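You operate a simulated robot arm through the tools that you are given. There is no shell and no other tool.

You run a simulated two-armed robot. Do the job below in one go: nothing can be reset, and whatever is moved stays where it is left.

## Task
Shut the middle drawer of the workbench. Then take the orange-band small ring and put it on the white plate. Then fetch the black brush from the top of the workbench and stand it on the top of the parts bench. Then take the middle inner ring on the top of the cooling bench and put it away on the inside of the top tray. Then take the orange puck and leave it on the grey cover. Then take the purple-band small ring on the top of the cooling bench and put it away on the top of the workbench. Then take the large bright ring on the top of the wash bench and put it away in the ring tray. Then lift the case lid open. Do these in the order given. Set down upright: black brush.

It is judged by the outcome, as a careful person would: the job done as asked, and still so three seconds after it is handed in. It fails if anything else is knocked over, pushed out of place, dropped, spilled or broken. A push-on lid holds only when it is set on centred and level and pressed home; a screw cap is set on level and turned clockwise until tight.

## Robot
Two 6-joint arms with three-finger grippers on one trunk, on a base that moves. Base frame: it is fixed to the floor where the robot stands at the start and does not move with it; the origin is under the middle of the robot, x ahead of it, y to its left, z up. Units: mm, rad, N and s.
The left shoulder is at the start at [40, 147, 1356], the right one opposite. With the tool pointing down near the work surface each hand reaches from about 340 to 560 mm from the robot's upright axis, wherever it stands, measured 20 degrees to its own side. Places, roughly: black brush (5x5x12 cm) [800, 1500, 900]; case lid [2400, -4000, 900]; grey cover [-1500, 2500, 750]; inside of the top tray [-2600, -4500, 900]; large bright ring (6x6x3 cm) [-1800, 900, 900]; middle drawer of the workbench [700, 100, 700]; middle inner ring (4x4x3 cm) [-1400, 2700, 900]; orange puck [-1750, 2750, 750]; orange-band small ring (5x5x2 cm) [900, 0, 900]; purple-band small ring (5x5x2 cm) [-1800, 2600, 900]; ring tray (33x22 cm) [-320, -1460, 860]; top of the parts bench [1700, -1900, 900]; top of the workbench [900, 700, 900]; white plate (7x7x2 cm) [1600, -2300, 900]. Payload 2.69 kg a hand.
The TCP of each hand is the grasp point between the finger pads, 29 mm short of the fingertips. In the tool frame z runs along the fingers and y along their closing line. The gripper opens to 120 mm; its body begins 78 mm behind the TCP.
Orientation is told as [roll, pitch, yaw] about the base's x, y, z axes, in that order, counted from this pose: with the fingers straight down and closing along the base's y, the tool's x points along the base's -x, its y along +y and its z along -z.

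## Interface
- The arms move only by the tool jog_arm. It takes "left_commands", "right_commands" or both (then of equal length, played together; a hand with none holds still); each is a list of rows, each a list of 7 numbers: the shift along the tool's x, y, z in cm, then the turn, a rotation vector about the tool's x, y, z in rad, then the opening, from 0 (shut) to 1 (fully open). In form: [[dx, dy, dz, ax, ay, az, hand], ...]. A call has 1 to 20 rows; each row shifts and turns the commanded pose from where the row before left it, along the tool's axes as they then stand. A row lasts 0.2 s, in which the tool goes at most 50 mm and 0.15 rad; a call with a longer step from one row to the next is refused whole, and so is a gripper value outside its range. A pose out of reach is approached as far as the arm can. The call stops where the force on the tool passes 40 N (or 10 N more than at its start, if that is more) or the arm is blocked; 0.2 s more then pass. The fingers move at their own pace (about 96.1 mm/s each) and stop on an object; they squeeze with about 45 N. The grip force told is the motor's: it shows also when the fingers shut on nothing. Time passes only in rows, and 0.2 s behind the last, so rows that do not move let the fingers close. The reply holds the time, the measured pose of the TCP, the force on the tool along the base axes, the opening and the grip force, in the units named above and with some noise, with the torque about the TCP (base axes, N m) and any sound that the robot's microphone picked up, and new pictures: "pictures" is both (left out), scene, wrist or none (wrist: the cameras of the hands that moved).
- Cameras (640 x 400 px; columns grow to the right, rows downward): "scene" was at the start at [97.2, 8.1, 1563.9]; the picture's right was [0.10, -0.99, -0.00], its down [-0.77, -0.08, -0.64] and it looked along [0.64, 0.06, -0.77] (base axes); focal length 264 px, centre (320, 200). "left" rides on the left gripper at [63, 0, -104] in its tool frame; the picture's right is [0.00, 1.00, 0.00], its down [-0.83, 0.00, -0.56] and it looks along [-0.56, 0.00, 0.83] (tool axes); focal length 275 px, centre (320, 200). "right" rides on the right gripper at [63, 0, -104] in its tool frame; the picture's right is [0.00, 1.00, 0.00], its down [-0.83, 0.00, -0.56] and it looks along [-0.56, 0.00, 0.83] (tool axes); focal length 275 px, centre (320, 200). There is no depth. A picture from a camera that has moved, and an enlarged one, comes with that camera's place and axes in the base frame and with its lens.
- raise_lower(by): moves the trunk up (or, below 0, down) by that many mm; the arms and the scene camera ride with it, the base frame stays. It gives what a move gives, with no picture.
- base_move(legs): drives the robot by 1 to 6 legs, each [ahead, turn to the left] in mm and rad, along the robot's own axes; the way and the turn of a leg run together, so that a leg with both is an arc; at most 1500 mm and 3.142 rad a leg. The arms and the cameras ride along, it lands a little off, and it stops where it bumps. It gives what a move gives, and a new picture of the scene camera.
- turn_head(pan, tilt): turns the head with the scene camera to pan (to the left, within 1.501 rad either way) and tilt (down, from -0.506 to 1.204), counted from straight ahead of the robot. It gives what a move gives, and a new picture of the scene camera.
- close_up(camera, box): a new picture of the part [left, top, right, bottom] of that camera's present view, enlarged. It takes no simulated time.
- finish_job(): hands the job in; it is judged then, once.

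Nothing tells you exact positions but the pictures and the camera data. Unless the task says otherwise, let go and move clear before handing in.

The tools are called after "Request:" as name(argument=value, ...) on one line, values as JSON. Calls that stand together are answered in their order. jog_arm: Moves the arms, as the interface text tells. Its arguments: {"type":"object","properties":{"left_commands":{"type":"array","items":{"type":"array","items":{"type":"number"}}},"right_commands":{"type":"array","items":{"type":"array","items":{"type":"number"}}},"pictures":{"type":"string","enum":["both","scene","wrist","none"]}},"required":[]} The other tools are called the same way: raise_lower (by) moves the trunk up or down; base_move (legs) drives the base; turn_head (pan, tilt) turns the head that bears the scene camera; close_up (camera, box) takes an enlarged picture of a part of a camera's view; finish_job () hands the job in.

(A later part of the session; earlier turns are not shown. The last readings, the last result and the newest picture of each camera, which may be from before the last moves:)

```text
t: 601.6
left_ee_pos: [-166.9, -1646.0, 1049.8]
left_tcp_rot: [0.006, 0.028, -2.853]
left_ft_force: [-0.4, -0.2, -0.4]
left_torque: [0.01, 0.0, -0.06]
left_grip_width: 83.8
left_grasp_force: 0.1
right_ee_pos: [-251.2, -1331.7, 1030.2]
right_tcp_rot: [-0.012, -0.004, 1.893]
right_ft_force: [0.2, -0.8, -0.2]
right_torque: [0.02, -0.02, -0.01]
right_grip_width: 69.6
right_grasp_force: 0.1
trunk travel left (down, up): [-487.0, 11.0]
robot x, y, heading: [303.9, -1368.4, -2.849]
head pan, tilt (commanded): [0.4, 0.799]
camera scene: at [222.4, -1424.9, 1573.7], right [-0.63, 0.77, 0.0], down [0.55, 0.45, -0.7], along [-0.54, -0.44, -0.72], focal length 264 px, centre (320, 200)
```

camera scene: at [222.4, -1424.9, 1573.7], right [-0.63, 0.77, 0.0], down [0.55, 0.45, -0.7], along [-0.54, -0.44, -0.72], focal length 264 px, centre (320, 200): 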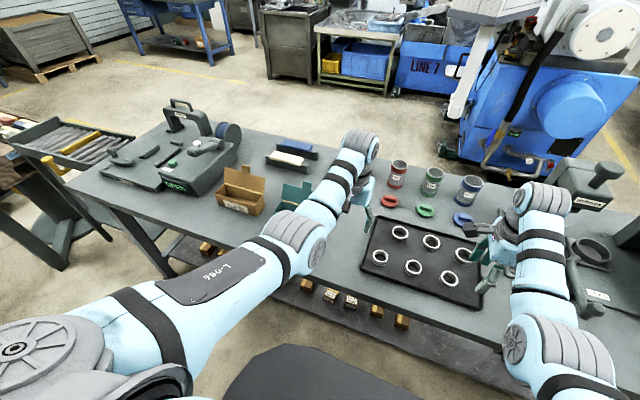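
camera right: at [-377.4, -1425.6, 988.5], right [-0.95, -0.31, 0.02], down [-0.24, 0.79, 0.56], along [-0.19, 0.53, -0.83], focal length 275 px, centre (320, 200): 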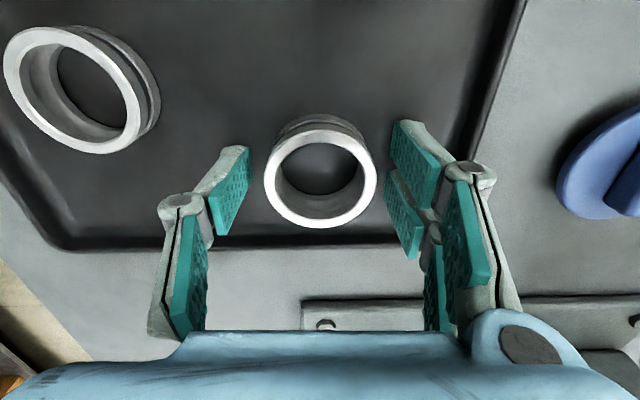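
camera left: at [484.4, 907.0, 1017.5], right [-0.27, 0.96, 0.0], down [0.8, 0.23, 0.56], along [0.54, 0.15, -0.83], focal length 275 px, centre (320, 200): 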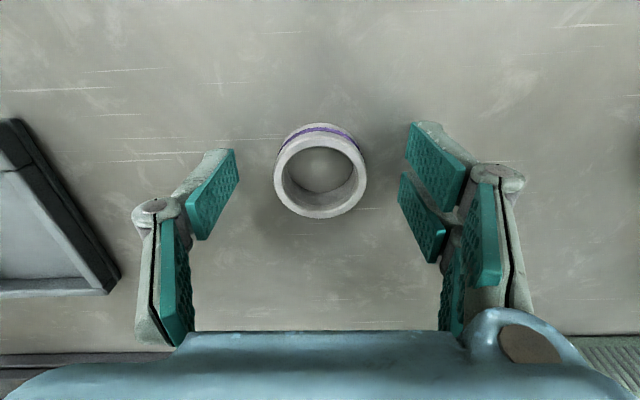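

The arms aren't touching anything. Something may be at the base, so I'll look down at the floor around it.

Request:
turn_head(pan=0.0, tilt=1.2)

Request:
close_up(camera="scene", box=[160, 100, 480, 300])

Request:
turn_head(pan=1.2, tilt=1.0)

Request:
turn_head(pan=-1.2, tilt=1.0)

```text
t: 602.5
left_ee_pos: [-165.8, -1646.3, 1050.3]
left_tcp_rot: [0.005, 0.028, -2.856]
left_ft_force: [-0.5, -0.8, 0.1]
left_torque: [0.0, 0.04, 0.02]
left_grip_width: 84.0
left_grasp_force: 0.0
right_ee_pos: [-251.8, -1331.5, 1029.9]
right_tcp_rot: [-0.013, -0.004, 1.891]
right_ft_force: [0.5, -0.5, 0.8]
right_torque: [-0.02, -0.01, 0.02]
right_grip_width: 69.8
right_grasp_force: 0.0
trunk travel left (down, up): [-487.0, 11.0]
robot x, y, heading: [301.7, -1371.5, -2.851]
head pan, tilt (commanded): [0.0, 1.201]
camera scene: at [230.9, -1389.8, 1545.9], right [-0.28, 0.96, 0.0], down [0.89, 0.27, -0.36], along [-0.35, -0.1, -0.93], focal length 264 px, centre (320, 200)
```

scene: 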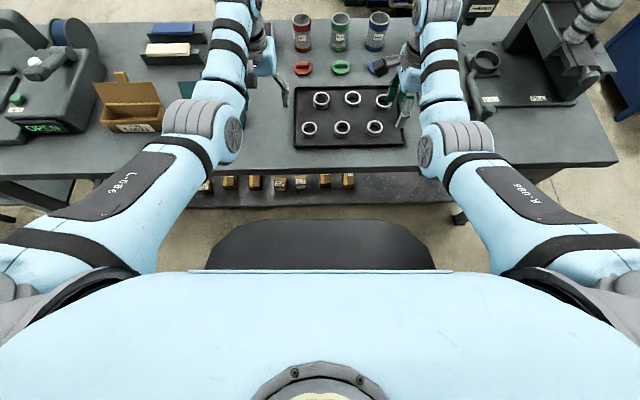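

```text
2.00 times, centred on (320, 200) of scene
camera zoom: at [230.9, -1389.8, 1545.9], right [-0.28, 0.96, 0.0], down [0.89, 0.27, -0.36], along [-0.35, -0.1, -0.93], focal length 529 px, centre (320, 200)
```

zoom: 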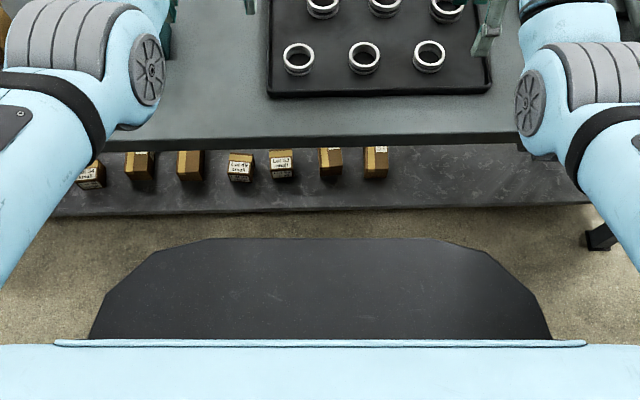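

```text
t: 603.9
left_ee_pos: [-166.0, -1645.4, 1049.2]
left_tcp_rot: [0.006, 0.029, -2.856]
left_ft_force: [0.2, 0.2, 0.2]
left_torque: [-0.02, -0.02, -0.03]
left_grip_width: 83.9
left_grasp_force: 0.1
right_ee_pos: [-250.1, -1331.4, 1030.5]
right_tcp_rot: [-0.012, -0.005, 1.893]
right_ft_force: [-0.2, 0.2, -0.4]
right_torque: [0.01, 0.04, -0.01]
right_grip_width: 69.9
right_grasp_force: 0.2
trunk travel left (down, up): [-487.0, 11.0]
robot x, y, heading: [303.8, -1370.0, -2.854]
head pan, tilt (commanded): [1.201, 1.0]
camera scene: at [278.8, -1443.2, 1558.5], right [-1.0, 0.08, 0.0], down [0.07, 0.84, -0.54], along [-0.04, -0.54, -0.84], focal length 264 px, centre (320, 200)
```

scene: 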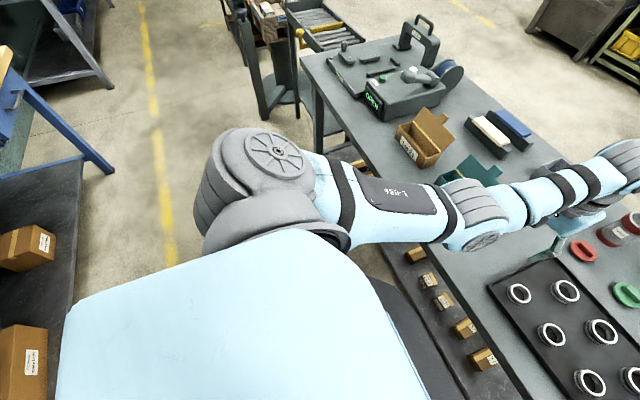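

```text
t: 606.1
left_ee_pos: [-166.5, -1646.1, 1050.1]
left_tcp_rot: [0.005, 0.028, -2.854]
left_ft_force: [0.4, -0.2, 0.0]
left_torque: [-0.02, -0.03, 0.0]
left_grip_width: 84.0
left_grasp_force: 0.0
right_ee_pos: [-250.9, -1330.5, 1028.9]
right_tcp_rot: [-0.012, -0.004, 1.891]
right_ft_force: [-0.7, 0.0, 0.0]
right_torque: [0.02, 0.03, 0.01]
right_grip_width: 69.4
right_grasp_force: 0.2
trunk travel left (down, up): [-487.0, 11.0]
robot x, y, heading: [303.7, -1370.7, -2.851]
head pan, tilt (commanded): [-1.201, 1.0]
camera scene: at [242.0, -1318.7, 1558.5], right [0.79, 0.61, 0.0], down [0.52, -0.67, -0.54], along [-0.33, 0.43, -0.84], focal length 264 px, centre (320, 200)
```

scene: 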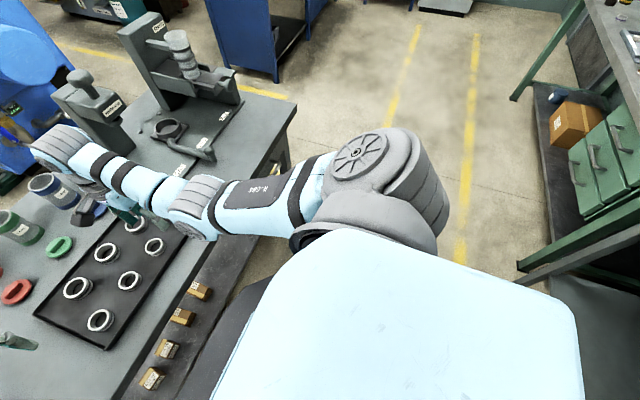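

The floor around the base looks clear and the shelf boxes are in line. I'll back away from the island and try the turn again.

Request:
base_move(legs=[[-180, 0]])

```text
t: 607.6
left_ee_pos: [4.2, -1595.4, 1047.9]
left_tcp_rot: [0.004, 0.031, -2.852]
left_ft_force: [-0.4, -0.1, -0.1]
left_torque: [-0.01, 0.01, -0.03]
left_grip_width: 83.9
left_grasp_force: 0.0
right_ee_pos: [-80.6, -1282.1, 1028.5]
right_tcp_rot: [-0.017, -0.005, 1.893]
right_ft_force: [-0.5, 0.2, -0.3]
right_torque: [0.02, -0.02, 0.0]
right_grip_width: 69.4
right_grasp_force: 0.1
trunk travel left (down, up): [-487.0, 11.0]
robot x, y, heading: [478.2, -1318.1, -2.858]
head pan, tilt (commanded): [-1.201, 1.0]
camera scene: at [410.3, -1268.8, 1558.3], right [0.79, 0.61, 0.0], down [0.52, -0.66, -0.54], along [-0.33, 0.43, -0.84], focal length 264 px, centre (320, 200)
```

scene: 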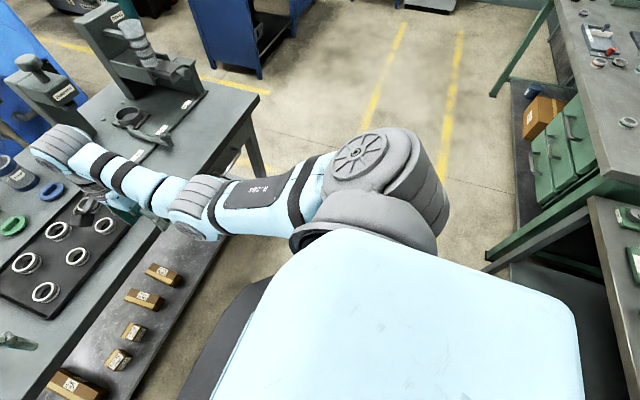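

Backed off fine. Trimming both hands level, then turning toward the far end of the aisle.

Request:
jog_arm(left_commands=[[0, 0, 0, 0, -0.03, 0, 0.5]], right_commands=[[0, 0, 0, -0.014, 0, 0, 0.5]], pictures="none")

Request:
base_move(legs=[[0, 1.575]])

Request:
turn_head(pan=0.2, tilt=0.35)

```text
t: 608.0
left_ee_pos: [6.7, -1594.4, 1049.2]
left_tcp_rot: [0.007, -0.003, -2.854]
left_ft_force: [-0.2, 0.3, -0.2]
left_torque: [-0.01, -0.02, -0.03]
left_grip_width: 59.9
left_grasp_force: 0.1
right_ee_pos: [-77.8, -1280.2, 1031.5]
right_tcp_rot: [0.002, -0.004, 1.893]
right_ft_force: [-0.3, -0.8, 0.0]
right_torque: [0.01, 0.01, 0.04]
right_grip_width: 59.8
right_grasp_force: 0.0
trunk travel left (down, up): [-487.0, 11.0]
robot x, y, heading: [476.8, -1319.6, -2.853]
head pan, tilt (commanded): [-1.201, 1.0]
```

```text
t: 612.3
left_ee_pos: [762.6, -1782.4, 1050.0]
left_tcp_rot: [0.005, -0.004, -1.261]
left_ft_force: [0.0, 0.3, 0.6]
left_torque: [0.02, 0.0, -0.02]
left_grip_width: 60.0
left_grasp_force: 0.0
right_ee_pos: [450.8, -1872.4, 1030.7]
right_tcp_rot: [0.002, -0.003, -2.799]
right_ft_force: [0.9, 0.4, 0.2]
right_torque: [0.01, -0.01, -0.02]
right_grip_width: 59.7
right_grasp_force: 0.1
trunk travel left (down, up): [-487.0, 11.0]
robot x, y, heading: [479.1, -1316.1, -1.265]
head pan, tilt (commanded): [-1.201, 1.0]
camera scene: at [428.5, -1380.2, 1558.5], right [-0.63, 0.78, 0.0], down [0.66, 0.53, -0.54], along [-0.42, -0.34, -0.84], focal length 264 px, centre (320, 200)
```

scene: 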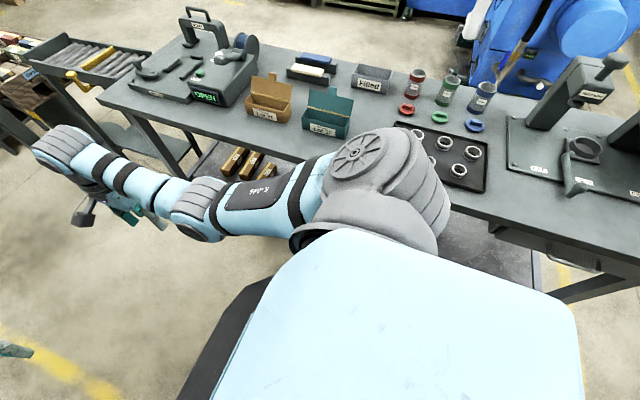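

```text
t: 613.8
left_ee_pos: [764.1, -1782.1, 1048.9]
left_tcp_rot: [0.005, -0.001, -1.262]
left_ft_force: [0.9, -0.4, 0.2]
left_torque: [-0.01, 0.03, 0.01]
left_grip_width: 59.9
left_grasp_force: 0.1
right_ee_pos: [451.7, -1873.8, 1029.2]
right_tcp_rot: [0.001, -0.005, -2.801]
right_ft_force: [0.0, -0.3, 0.8]
right_torque: [0.01, -0.01, 0.01]
right_grip_width: 60.2
right_grasp_force: 0.1
trunk travel left (down, up): [-487.0, 11.0]
robot x, y, heading: [471.6, -1316.8, -1.268]
head pan, tilt (commanded): [0.201, 0.351]
camera scene: at [528.5, -1417.6, 1613.2], right [-0.87, -0.49, 0.0], down [-0.17, 0.3, -0.94], along [0.46, -0.82, -0.34], focal length 264 px, centre (320, 200)
```

scene: 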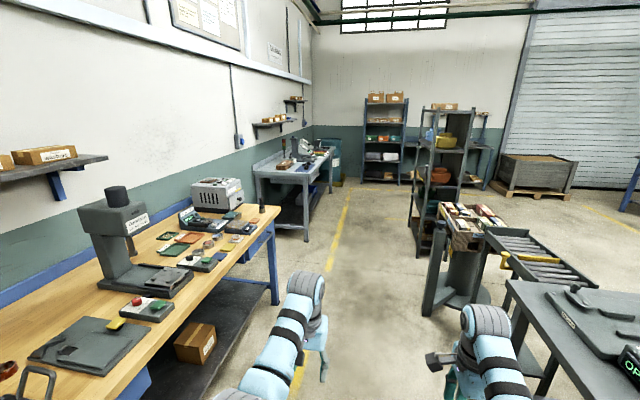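

The standing brush is visible and still upright. Continuing down the aisle toward the grey bench with the case.

Request:
base_move(legs=[[0, -0.015], [1500, 0], [500, 0]])

Request:
turn_head(pan=0.6, tilt=0.45)

Request:
close_up(camera="scene", box=[200, 100, 440, 250])

```text
t: 624.0
left_ee_pos: [1333.1, -3686.4, 1049.8]
left_tcp_rot: [0.006, -0.006, -1.276]
left_ft_force: [0.0, 0.7, 0.6]
left_torque: [0.0, -0.03, 0.02]
left_grip_width: 60.3
left_grasp_force: 0.0
right_ee_pos: [1019.5, -3773.2, 1030.7]
right_tcp_rot: [0.003, -0.003, -2.814]
right_ft_force: [0.3, 0.0, 0.0]
right_torque: [-0.04, -0.01, 0.01]
right_grip_width: 60.0
right_grasp_force: 0.1
trunk travel left (down, up): [-487.0, 11.0]
robot x, y, heading: [1052.6, -3219.5, -1.279]
head pan, tilt (commanded): [0.201, 0.351]
camera scene: at [1102.9, -3317.0, 1613.5], right [-0.88, -0.48, 0.0], down [-0.16, 0.3, -0.94], along [0.45, -0.83, -0.34], focal length 264 px, centre (320, 200)
```

scene: 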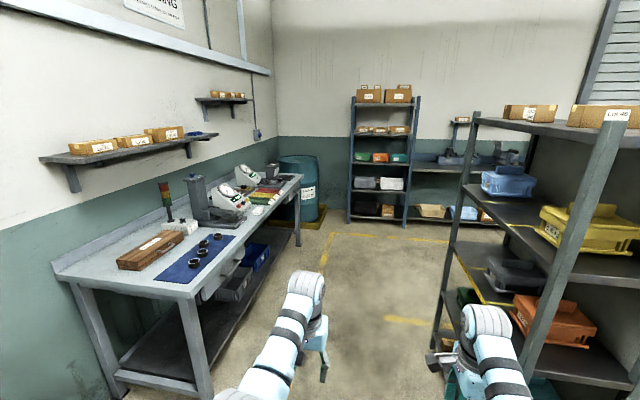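

```text
t: 624.9
left_ee_pos: [1334.5, -3688.2, 1049.7]
left_tcp_rot: [0.005, -0.003, -1.277]
left_ft_force: [0.2, -0.4, 0.4]
left_torque: [0.02, 0.01, 0.0]
left_grip_width: 60.1
left_grasp_force: 0.0
right_ee_pos: [1020.9, -3774.6, 1029.6]
right_tcp_rot: [0.001, -0.003, -2.814]
right_ft_force: [-0.2, 0.3, -0.4]
right_torque: [0.05, 0.0, -0.02]
right_grip_width: 60.2
right_grasp_force: 0.0
trunk travel left (down, up): [-487.0, 11.0]
robot x, y, heading: [1051.9, -3217.7, -1.271]
head pan, tilt (commanded): [0.6, 0.45]
camera scene: at [1131.3, -3296.0, 1604.0], right [-0.63, -0.78, 0.0], down [-0.34, 0.27, -0.9], along [0.7, -0.56, -0.44], focal length 264 px, centre (320, 200)
```

scene: 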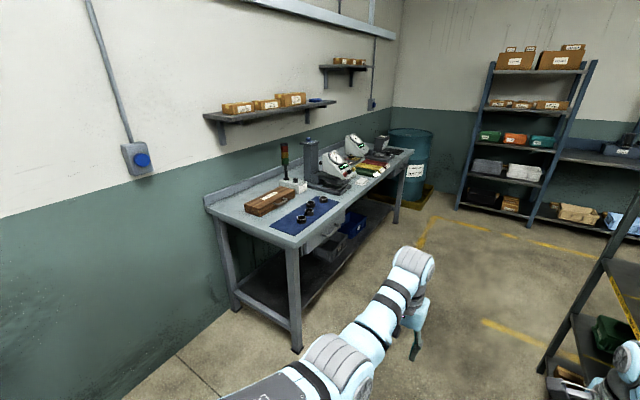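

```text
2.67 times, centred on (320, 175) of scene
camera zoom: at [1131.3, -3296.0, 1604.0], right [-0.63, -0.78, 0.0], down [-0.34, 0.27, -0.9], along [0.7, -0.56, -0.44], focal length 705 px, centre (320, 267)
```

zoom: 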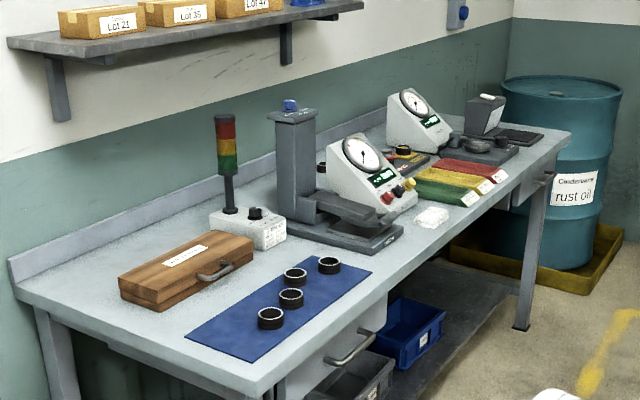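

I see a brown wooden case with a metal handle on the grey bench. Zooming in on how its lid is arranged.

Request:
close_up(camera="scene", box=[235, 170, 315, 230])

```text
6.67 times, centred on (275, 200) of scene
camera zoom: at [1131.3, -3296.0, 1604.0], right [-0.63, -0.78, 0.0], down [-0.34, 0.27, -0.9], along [0.7, -0.56, -0.44], focal length 1763 px, centre (620, 200)
```

zoom: 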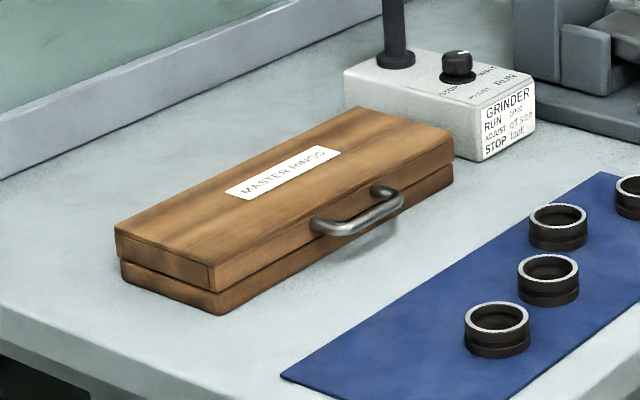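

It's a wooden case, "MASTER RINGS". The lid is the upper half, with a handle on its aisle-facing front, so it hinges at the wall side. The handle is at about (2398, −4006). I'll drive further and face the bench squarely in front of it.

Request:
base_move(legs=[[0, -0.006], [965, 0]])

Request:
base_move(legs=[[0, 1.571]])

Request:
turn_head(pan=-0.1, tilt=0.5)

Request:
close_up(camera="scene", box=[200, 80, 440, 230])

```text
t: 630.2
left_ee_pos: [1604.5, -4615.3, 1050.5]
left_tcp_rot: [0.006, -0.003, -1.284]
left_ft_force: [0.2, -0.5, 0.4]
left_torque: [-0.02, 0.0, 0.03]
left_grip_width: 59.9
left_grasp_force: 0.1
right_ee_pos: [1289.8, -4698.0, 1029.4]
right_tcp_rot: [0.003, -0.004, -2.823]
right_ft_force: [-0.8, 0.6, -0.1]
right_torque: [0.01, 0.01, 0.0]
right_grip_width: 59.9
right_grasp_force: 0.0
trunk travel left (down, up): [-487.0, 11.0]
robot x, y, heading: [1324.6, -4144.0, -1.283]
head pan, tilt (commanded): [0.6, 0.45]
camera scene: at [1404.4, -4220.9, 1604.2], right [-0.63, -0.78, 0.0], down [-0.34, 0.27, -0.9], along [0.7, -0.57, -0.43], focal length 264 px, centre (320, 200)
```

scene: 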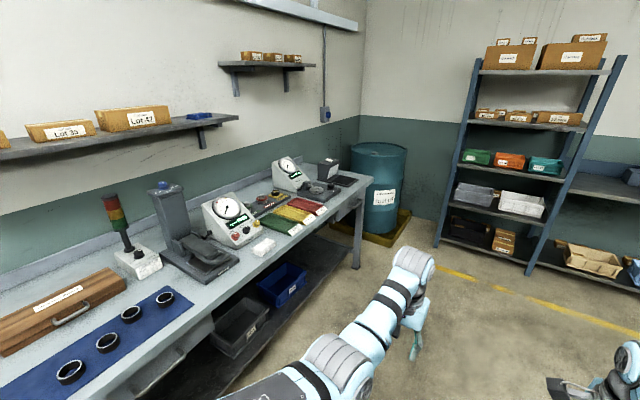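

```text
t: 634.5
left_ee_pos: [1796.5, -3867.8, 1049.8]
left_tcp_rot: [0.006, -0.003, 0.293]
left_ft_force: [-0.1, -0.8, 0.8]
left_torque: [-0.01, 0.01, -0.02]
left_grip_width: 60.0
left_grasp_force: 0.1
right_ee_pos: [1882.3, -4180.2, 1028.9]
right_tcp_rot: [0.0, -0.004, -1.246]
right_ft_force: [0.1, 0.8, 0.4]
right_torque: [0.03, 0.03, -0.02]
right_grip_width: 60.2
right_grasp_force: 0.0
trunk travel left (down, up): [-487.0, 11.0]
robot x, y, heading: [1325.4, -4146.1, 0.29]
head pan, tilt (commanded): [0.6, 0.45]
camera scene: at [1405.3, -4068.0, 1604.1], right [0.78, -0.63, 0.0], down [-0.27, -0.34, -0.9], along [0.57, 0.7, -0.44], focal length 264 px, centre (320, 200)
```

scene: 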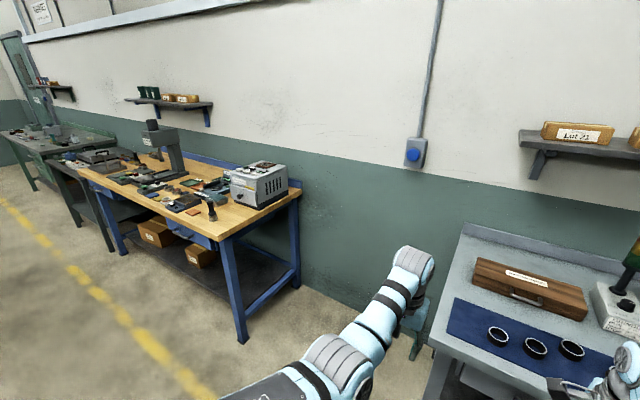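

```text
t: 635.5
left_ee_pos: [1796.5, -3866.4, 1050.1]
left_tcp_rot: [0.006, -0.004, 0.292]
left_ft_force: [0.3, -0.6, -0.3]
left_torque: [0.0, 0.02, 0.03]
left_grip_width: 60.0
left_grasp_force: 0.1
right_ee_pos: [1882.1, -4180.8, 1029.8]
right_tcp_rot: [0.002, -0.004, -1.246]
right_ft_force: [0.6, -0.4, 0.3]
right_torque: [0.01, 0.0, 0.02]
right_grip_width: 60.1
right_grasp_force: 0.1
trunk travel left (down, up): [-487.0, 11.0]
robot x, y, heading: [1330.6, -4142.6, 0.292]
head pan, tilt (commanded): [-0.099, 0.499]
camera scene: at [1436.7, -4121.6, 1599.6], right [0.19, -0.98, 0.0], down [-0.47, -0.09, -0.88], along [0.86, 0.17, -0.48], focal length 264 px, centre (320, 200)
```

scene: 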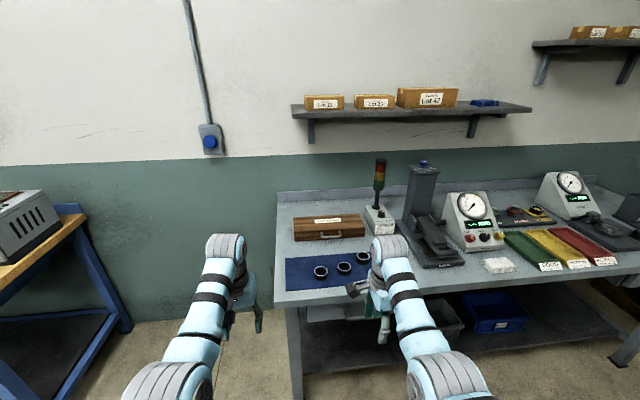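

```text
2.67 times, centred on (320, 155) of scene
camera zoom: at [1436.7, -4121.6, 1599.6], right [0.19, -0.98, 0.0], down [-0.47, -0.09, -0.88], along [0.86, 0.17, -0.48], focal length 705 px, centre (320, 320)
```

zoom: 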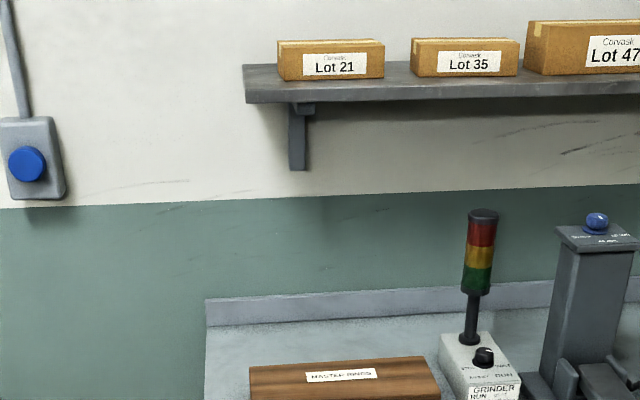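

From two viewpoints the handle is at about (2292, −3947, 950), so this bench is taller (about 922). I'll raise the right hand, shift slightly left while approaching, and look with the wrist camera.

Request:
jog_arm(right_commands=[[0, 0, -2, 0, 0, 0, 0.35], [0, 0, -2, 0, 0, 0, 0.35], [0, 0, -2, 0, 0, 0, 0.35], [0, 0, -2, 0, 0, 0, 0.35]], left_commands=[[0, 0, -1, 0, 0, 0, 0.3], [0, 0, -1, 0, 0, 0, 0.3], [0, 0, 0, 0, 0, 0, 0.3], [0, 0, 0, 0, 0, 0, 0.3]], pictures="none")

Request:
base_move(legs=[[0, 0.2], [300, 0], [0, -0.2]])

Request:
turn_head(pan=-0.2, tilt=0.6)

Request:
close_up(camera="scene", box=[180, 120, 420, 270])

Request:
close_up(camera="right", box=[0, 0, 640, 400])

```text
t: 636.5
left_ee_pos: [1797.4, -3865.1, 1069.4]
left_tcp_rot: [0.006, -0.003, 0.293]
left_ft_force: [1.5, 0.6, 0.7]
left_torque: [0.03, -0.01, -0.04]
left_grip_width: 36.1
left_grasp_force: 0.1
right_ee_pos: [1899.5, -4174.3, 1101.6]
right_tcp_rot: [0.0, -0.002, -1.246]
right_ft_force: [1.3, 0.6, 0.2]
right_torque: [-0.01, -0.02, -0.02]
right_grip_width: 42.0
right_grasp_force: 0.0
right hand out of reach, approached as far as the arm can: row 3, 4
trunk travel left (down, up): [-487.0, 11.0]
robot x, y, heading: [1325.4, -4144.2, 0.29]
head pan, tilt (commanded): [-0.099, 0.499]
```

```text
t: 640.1
left_ee_pos: [2063.6, -3719.4, 1069.5]
left_tcp_rot: [0.003, -0.004, 0.294]
left_ft_force: [0.2, -0.1, 0.7]
left_torque: [0.01, 0.02, 0.04]
left_grip_width: 36.0
left_grasp_force: 0.0
right_ee_pos: [2165.3, -4028.7, 1101.9]
right_tcp_rot: [0.001, -0.006, -1.245]
right_ft_force: [0.2, 0.4, 1.1]
right_torque: [0.01, 0.02, 0.02]
right_grip_width: 42.2
right_grasp_force: 0.0
trunk travel left (down, up): [-487.0, 11.0]
robot x, y, heading: [1594.3, -3999.0, 0.295]
head pan, tilt (commanded): [-0.099, 0.499]
camera scene: at [1702.4, -3975.8, 1599.6], right [0.19, -0.98, 0.0], down [-0.47, -0.09, -0.88], along [0.86, 0.17, -0.48], focal length 264 px, centre (320, 200)
```

scene: 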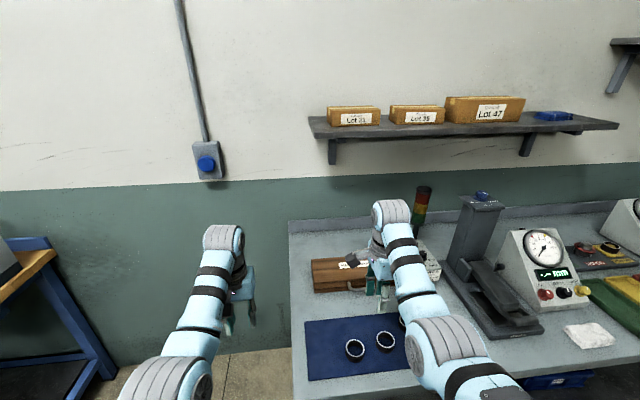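

```text
t: 640.8
left_ee_pos: [2063.7, -3721.6, 1070.8]
left_tcp_rot: [0.005, -0.005, 0.294]
left_ft_force: [0.2, 0.1, 0.1]
left_torque: [-0.01, 0.0, 0.03]
left_grip_width: 36.0
left_grasp_force: 0.0
right_ee_pos: [2165.9, -4029.3, 1101.8]
right_tcp_rot: [0.003, -0.003, -1.243]
right_ft_force: [0.2, -0.3, -0.7]
right_torque: [-0.02, 0.01, 0.01]
right_grip_width: 41.9
right_grasp_force: 0.1
trunk travel left (down, up): [-487.0, 11.0]
robot x, y, heading: [1591.6, -3998.5, 0.295]
head pan, tilt (commanded): [-0.201, 0.6]
camera scene: at [1701.9, -3986.7, 1590.5], right [0.09, -1.0, 0.0], down [-0.56, -0.05, -0.83], along [0.82, 0.08, -0.56], focal length 264 px, centre (320, 200)
```

scene: 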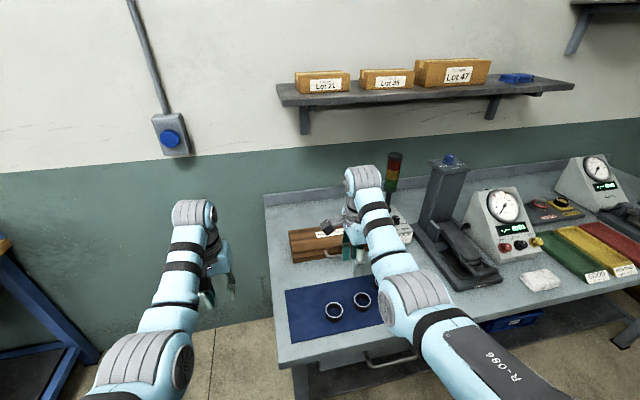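

```text
2.67 times, centred on (300, 195) of scene
camera zoom: at [1701.9, -3986.7, 1590.5], right [0.09, -1.0, 0.0], down [-0.56, -0.05, -0.83], along [0.82, 0.08, -0.56], focal length 705 px, centre (373, 213)
```

zoom: 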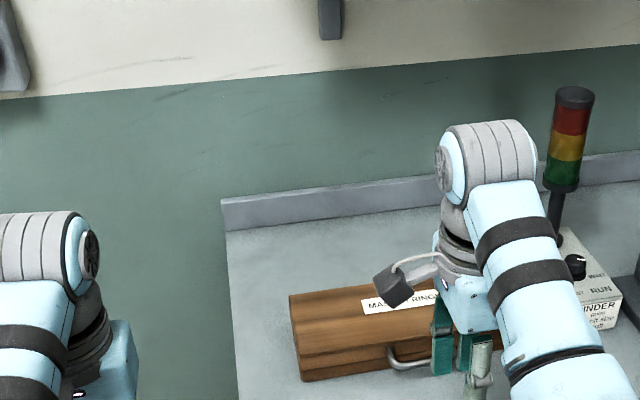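

```text
1.00 times, centred on (320, 200) of right (not enlarged: the box is as wide or as high as the picture)
camera zoom: at [2145.5, -3968.6, 1205.8], right [0.95, 0.33, 0.0], down [0.27, -0.78, 0.56], along [0.18, -0.53, -0.83], focal length 275 px, centre (320, 200)
```

zoom: 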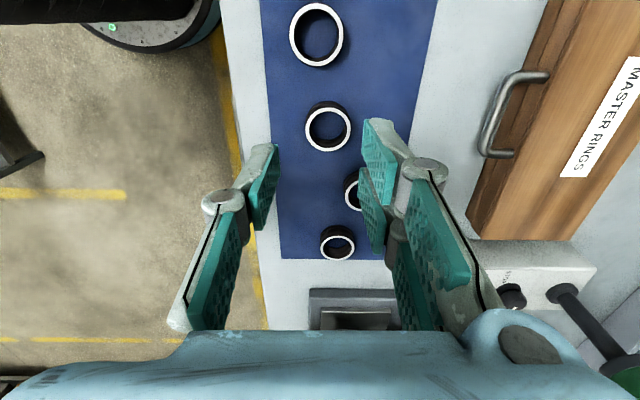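

The handle lies about 300 mm in from the front edge, so working from the bench's near end with the left arm will give a better lifting arc. I'll turn around in place and back into the gap between the two benches.

Request:
base_move(legs=[[-60, 0], [0, 1.566]])

Request:
base_move(legs=[[320, 0], [0, 1.571]])

Request:
turn_head(pan=1.4, tilt=0.5)

```text
t: 645.6
left_ee_pos: [1257.1, -3549.7, 1069.7]
left_tcp_rot: [0.006, -0.003, 1.865]
left_ft_force: [-0.7, -0.1, 0.2]
left_torque: [-0.01, 0.01, -0.01]
left_grip_width: 36.1
left_grasp_force: 0.1
right_ee_pos: [1565.3, -3447.0, 1100.9]
right_tcp_rot: [0.001, -0.003, 0.326]
right_ft_force: [0.1, 0.6, -0.3]
right_torque: [0.0, -0.01, 0.0]
right_grip_width: 41.8
right_grasp_force: 0.0
trunk travel left (down, up): [-487.0, 11.0]
robot x, y, heading: [1536.5, -4016.9, 1.867]
head pan, tilt (commanded): [-0.201, 0.6]
camera scene: at [1523.9, -3911.3, 1590.5], right [1.0, 0.09, 0.0], down [0.05, -0.56, -0.82], along [-0.08, 0.82, -0.57], focal length 264 px, centre (320, 200)
```

scene: 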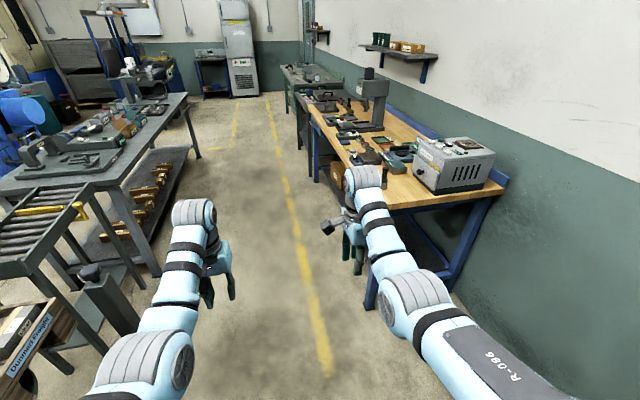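

```text
t: 651.5
left_ee_pos: [970.0, -3982.9, 1068.8]
left_tcp_rot: [0.005, -0.003, -2.868]
left_ft_force: [-0.8, 0.2, 0.4]
left_torque: [0.01, 0.03, -0.01]
left_grip_width: 36.1
left_grasp_force: 0.0
right_ee_pos: [874.2, -3671.8, 1101.5]
right_tcp_rot: [0.0, -0.003, 1.878]
right_ft_force: [-0.2, 0.1, -0.1]
right_torque: [-0.01, 0.01, 0.02]
right_grip_width: 42.1
right_grasp_force: 0.1
trunk travel left (down, up): [-487.0, 11.0]
robot x, y, heading: [1443.8, -3714.3, -2.867]
head pan, tilt (commanded): [-0.201, 0.6]
camera scene: at [1337.3, -3723.2, 1590.5], right [-0.07, 1.0, 0.0], down [0.56, 0.04, -0.82], along [-0.82, -0.06, -0.57], focal length 264 px, centre (320, 200)
```

scene: 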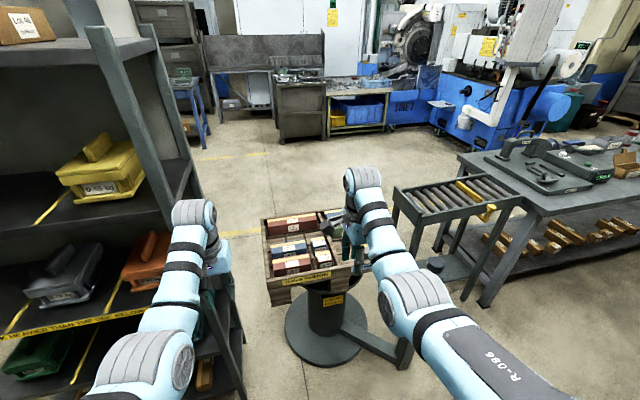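

```text
t: 653.2
left_ee_pos: [970.5, -3983.6, 1069.1]
left_tcp_rot: [0.005, -0.003, -2.867]
left_ft_force: [0.0, -0.8, 0.1]
left_torque: [0.01, -0.02, 0.01]
left_grip_width: 36.2
left_grasp_force: 0.1
right_ee_pos: [873.4, -3673.0, 1101.8]
right_tcp_rot: [0.001, -0.006, 1.878]
right_ft_force: [0.4, 0.7, -0.2]
right_torque: [0.02, 0.01, 0.03]
right_grip_width: 42.0
right_grasp_force: 0.1
trunk travel left (down, up): [-487.0, 11.0]
robot x, y, heading: [1445.0, -3711.7, -2.871]
head pan, tilt (commanded): [1.4, 0.499]
camera scene: at [1434.8, -3807.9, 1599.6], right [-0.99, -0.1, 0.0], down [-0.05, 0.48, -0.88], along [0.09, -0.87, -0.48], focal length 264 px, centre (320, 200)
```

scene: 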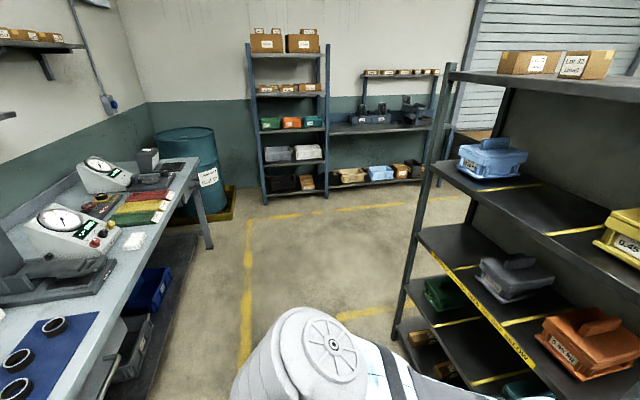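

I'm facing away from the wall with the gap behind me. I'll trim the heading and reverse into the gap in two steps.

Request:
base_move(legs=[[0, 0.043], [-300, 0]])

Request:
base_move(legs=[[-285, 0]])

```text
t: 655.6
left_ee_pos: [1266.5, -3911.1, 1068.2]
left_tcp_rot: [0.006, -0.001, -2.821]
left_ft_force: [-0.4, -0.3, 0.0]
left_torque: [0.01, 0.0, -0.01]
left_grip_width: 35.9
left_grasp_force: 0.1
right_ee_pos: [1156.5, -3605.9, 1099.6]
right_tcp_rot: [-0.004, -0.001, 1.924]
right_ft_force: [-0.2, -0.2, -0.6]
right_torque: [0.01, -0.03, -0.02]
right_grip_width: 42.2
right_grasp_force: 0.1
trunk travel left (down, up): [-487.0, 11.0]
robot x, y, heading: [1732.8, -3621.0, -2.818]
head pan, tilt (commanded): [1.4, 0.499]
camera scene: at [1720.7, -3715.8, 1599.5], right [-0.99, -0.15, 0.0], down [-0.07, 0.47, -0.88], along [0.13, -0.87, -0.48], focal length 264 px, centre (320, 200)
```

scene: 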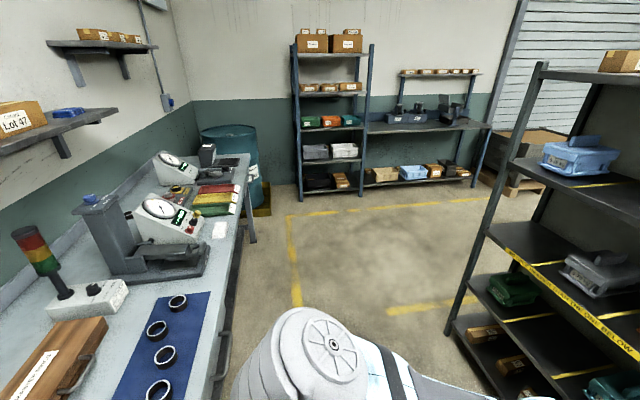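

```text
t: 657.6
left_ee_pos: [1535.6, -3823.0, 1068.2]
left_tcp_rot: [0.004, 0.0, -2.824]
left_ft_force: [-0.8, 0.4, -0.7]
left_torque: [-0.01, -0.03, 0.01]
left_grip_width: 36.0
left_grasp_force: 0.1
right_ee_pos: [1426.7, -3516.5, 1100.0]
right_tcp_rot: [-0.002, -0.003, 1.921]
right_ft_force: [-0.2, -0.3, -0.3]
right_torque: [0.03, 0.0, -0.01]
right_grip_width: 41.9
right_grasp_force: 0.2
trunk travel left (down, up): [-487.0, 11.0]
robot x, y, heading: [2003.8, -3527.9, -2.822]
head pan, tilt (commanded): [1.4, 0.499]
camera scene: at [1991.1, -3626.5, 1599.4], right [-0.99, -0.15, 0.0], down [-0.07, 0.47, -0.88], along [0.13, -0.87, -0.48], focal length 264 px, centre (320, 200)
```

scene: 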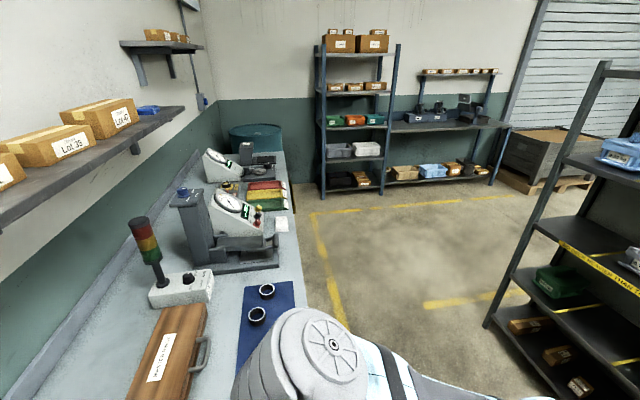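

In position. Now turning left to face the case along the bench.

Request:
base_move(legs=[[0, 1.541]])

Request:
turn_head(pan=0.2, tilt=0.7)

Request:
close_up(camera="scene", box=[160, 80, 480, 280])

Request:
close_up(camera="left", box=[0, 0, 640, 400])

```text
t: 661.8
left_ee_pos: [2277.8, -4000.9, 1070.2]
left_tcp_rot: [0.005, -0.003, -1.285]
left_ft_force: [0.0, -0.9, 0.0]
left_torque: [-0.01, 0.01, -0.02]
left_grip_width: 36.1
left_grasp_force: 0.0
right_ee_pos: [1968.4, -4099.9, 1101.5]
right_tcp_rot: [0.0, -0.005, -2.822]
right_ft_force: [0.2, 0.7, 0.9]
right_torque: [0.0, 0.01, -0.06]
right_grip_width: 41.9
right_grasp_force: 0.0
trunk travel left (down, up): [-487.0, 11.0]
robot x, y, heading: [2002.1, -3532.5, -1.29]
head pan, tilt (commanded): [1.4, 0.499]
camera scene: at [2097.3, -3538.0, 1599.6], right [0.11, -0.99, 0.0], down [-0.48, -0.05, -0.88], along [0.87, 0.1, -0.48], focal length 264 px, centre (320, 200)
```

scene: 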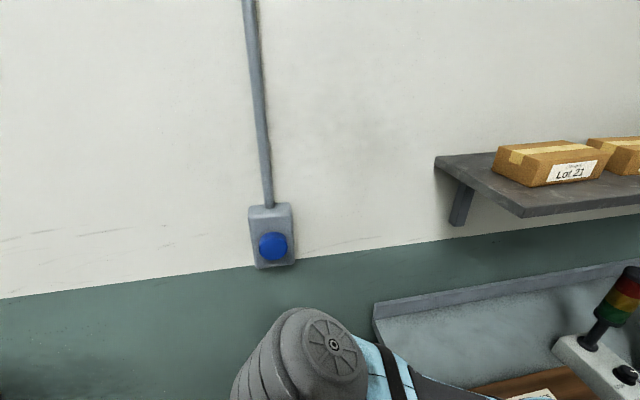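

```text
t: 663.1
left_ee_pos: [2277.3, -4000.2, 1070.1]
left_tcp_rot: [0.007, -0.004, -1.285]
left_ft_force: [0.3, -0.4, 0.4]
left_torque: [0.03, 0.01, -0.01]
left_grip_width: 36.0
left_grasp_force: 0.2
right_ee_pos: [1969.6, -4101.8, 1102.1]
right_tcp_rot: [0.002, -0.004, -2.822]
right_ft_force: [-0.1, -0.1, -0.8]
right_torque: [0.01, -0.01, 0.02]
right_grip_width: 42.1
right_grasp_force: 0.0
trunk travel left (down, up): [-487.0, 11.0]
robot x, y, heading: [2004.1, -3528.8, -1.284]
head pan, tilt (commanded): [0.201, 0.7]
camera scene: at [2047.2, -3623.4, 1581.9], right [-0.88, -0.47, 0.0], down [-0.3, 0.57, -0.76], along [0.36, -0.68, -0.64], focal length 264 px, centre (320, 200)
```

scene: 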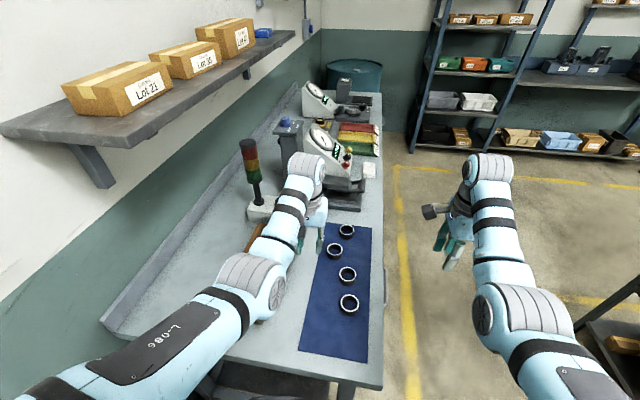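

```text
2.00 times, centred on (320, 180) of scene
camera zoom: at [2047.2, -3623.4, 1581.9], right [-0.88, -0.47, 0.0], down [-0.3, 0.57, -0.76], along [0.36, -0.68, -0.64], focal length 529 px, centre (320, 240)
```

zoom: 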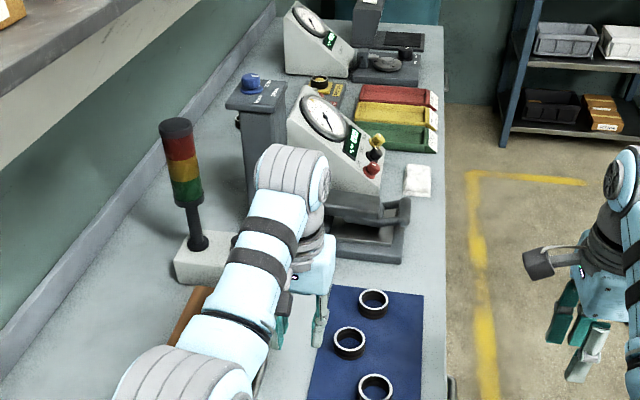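

```text
1.00 times, centred on (320, 200) of left (not enlarged: the box is as wide or as high as the picture)
camera zoom: at [2261.1, -3940.3, 1173.9], right [0.96, 0.28, 0.01], down [0.23, -0.8, 0.56], along [0.16, -0.54, -0.83], focal length 275 px, centre (320, 200)
```

zoom: 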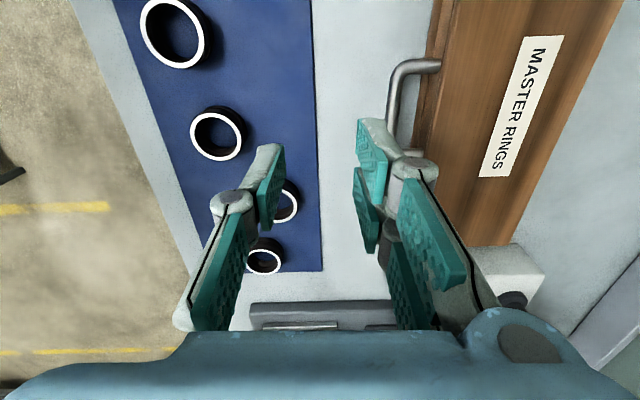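

I have a clear view of the handle: it runs from about (2343, −3961) to (2367, −4032). I'll lower the trunk a bit to measure its height by parallax.

Request:
raise_lower(by=-70)

Request:
close_up(camera="left", box=[320, 0, 640, 200])

Request:
close_up(camera="left", box=[0, 0, 640, 400])

```text
t: 664.2
left_ee_pos: [2277.6, -3999.9, 998.9]
left_tcp_rot: [0.005, -0.003, -1.286]
left_ft_force: [0.4, 0.9, -0.2]
left_torque: [0.02, -0.01, 0.0]
left_grip_width: 36.0
left_grasp_force: 0.1
right_ee_pos: [1968.4, -4100.4, 1031.4]
right_tcp_rot: [0.003, -0.005, -2.822]
right_ft_force: [0.3, -0.4, 0.3]
right_torque: [0.0, 0.02, -0.01]
right_grip_width: 42.1
right_grasp_force: 0.1
trunk travel left (down, up): [-417.0, 81.0]
robot x, y, heading: [1997.1, -3529.7, -1.283]
head pan, tilt (commanded): [0.201, 0.7]
```

```text
2.00 times, centred on (480, 100) of left
camera zoom: at [2261.1, -3940.2, 1103.8], right [0.96, 0.28, 0.01], down [0.23, -0.8, 0.56], along [0.16, -0.54, -0.83], focal length 551 px, centre (0, 400)
```

zoom: 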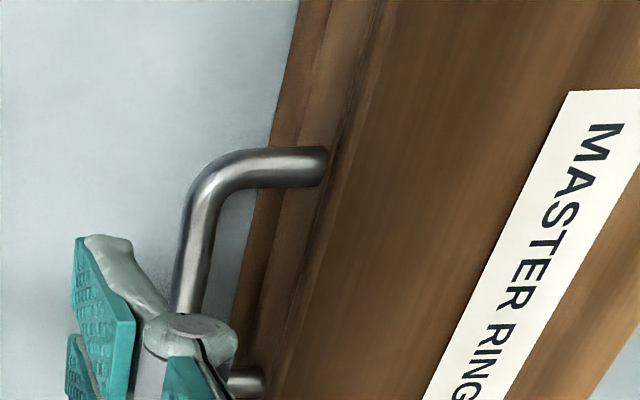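

```text
1.00 times, centred on (320, 200) of left (not enlarged: the box is as wide or as high as the picture)
camera zoom: at [2261.1, -3940.2, 1103.8], right [0.96, 0.28, 0.01], down [0.23, -0.8, 0.56], along [0.16, -0.54, -0.83], focal length 275 px, centre (320, 200)
```

zoom: 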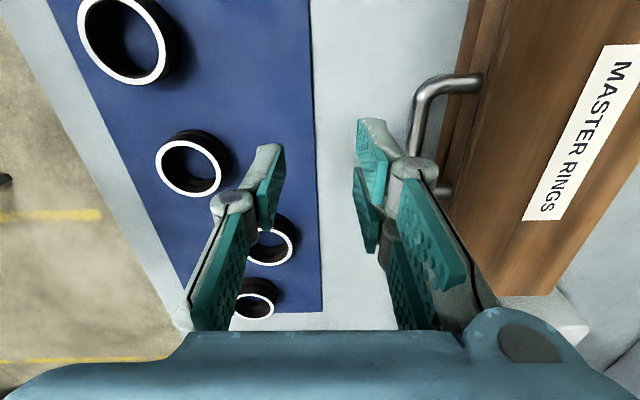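

The bar stands about 45 mm off the case front and sits at z≈919, roughly 65 mm left of the hand axis. There's room for the fingers on both sides. I'll slide over so the fingers straddle it from above.

Request:
jog_arm(left_commands=[[0, 2.2, 0, 0, 0, -0.04, 0.34], [0, 2.2, 0, 0, 0, -0.04, 0.34], [0, 2.1, 0, 0, 0, 0, 0.34], [0, 0, 0, 0, 0, 0, 0.34]], pictures="wrist")

```text
t: 665.2
left_ee_pos: [2340.0, -3979.7, 999.0]
left_tcp_rot: [0.005, -0.003, -1.205]
left_ft_force: [-0.5, -1.0, 0.0]
left_torque: [-0.04, 0.01, 0.05]
left_grip_width: 40.4
left_grasp_force: 0.0
right_ee_pos: [1968.0, -4100.7, 1031.3]
right_tcp_rot: [0.0, -0.003, -2.823]
right_ft_force: [-0.1, 0.5, -0.5]
right_torque: [0.0, 0.02, -0.02]
right_grip_width: 42.2
right_grasp_force: 0.1
trunk travel left (down, up): [-417.0, 81.0]
robot x, y, heading: [2001.9, -3527.8, -1.288]
head pan, tilt (commanded): [0.201, 0.7]
camera left: at [2318.1, -3921.2, 1103.6], right [0.94, 0.35, 0.01], down [0.29, -0.78, 0.56], along [0.2, -0.52, -0.83], focal length 275 px, centre (320, 200)
```

left: 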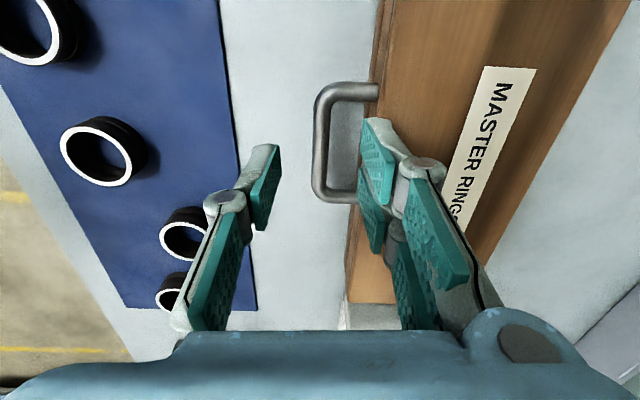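

The handle is squarely under the hand axis. I'll narrow the opening so the inner fingers fit the gap, move 12 mm forward toward the bar's middle, and descend to just above it.

Request:
jog_arm(left_commands=[[-0.6, 0, 0, 0, 0, 0, 0.24], [-0.6, 0, 1, 0, 0, 0, 0.24], [0, 0, 1.5, 0, 0, 0, 0.24], [0, 0, 1, 0, 0, 0, 0.24], [0, 0, 0, 0, 0, 0, 0.24]], pictures="wrist")

Request:
close_up(camera="left", box=[200, 80, 440, 230])

```text
t: 666.4
left_ee_pos: [2343.0, -3991.3, 965.3]
left_tcp_rot: [0.006, -0.003, -1.203]
left_ft_force: [0.2, 0.4, -0.2]
left_torque: [-0.03, -0.03, -0.01]
left_grip_width: 28.7
left_grasp_force: 0.0
right_ee_pos: [1968.9, -4101.1, 1031.1]
right_tcp_rot: [0.0, -0.002, -2.823]
right_ft_force: [-0.2, 0.8, -0.1]
right_torque: [0.0, -0.01, 0.02]
right_grip_width: 42.0
right_grasp_force: 0.3
trunk travel left (down, up): [-417.0, 81.0]
robot x, y, heading: [2003.0, -3529.6, -1.283]
head pan, tilt (commanded): [0.201, 0.7]
camera left: at [2322.0, -3932.1, 1068.7], right [0.94, 0.35, 0.0], down [0.29, -0.78, 0.56], along [0.2, -0.52, -0.83], focal length 275 px, centre (320, 200)
```

left: 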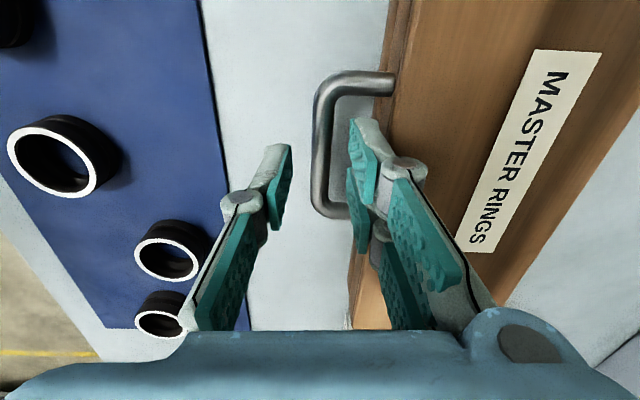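

```text
2.67 times, centred on (320, 155) of left
camera zoom: at [2322.0, -3932.1, 1068.7], right [0.94, 0.35, 0.0], down [0.29, -0.78, 0.56], along [0.2, -0.52, -0.83], focal length 734 px, centre (320, 320)
```

zoom: 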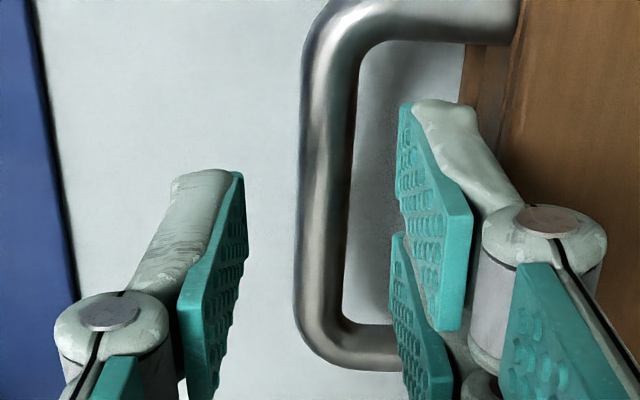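

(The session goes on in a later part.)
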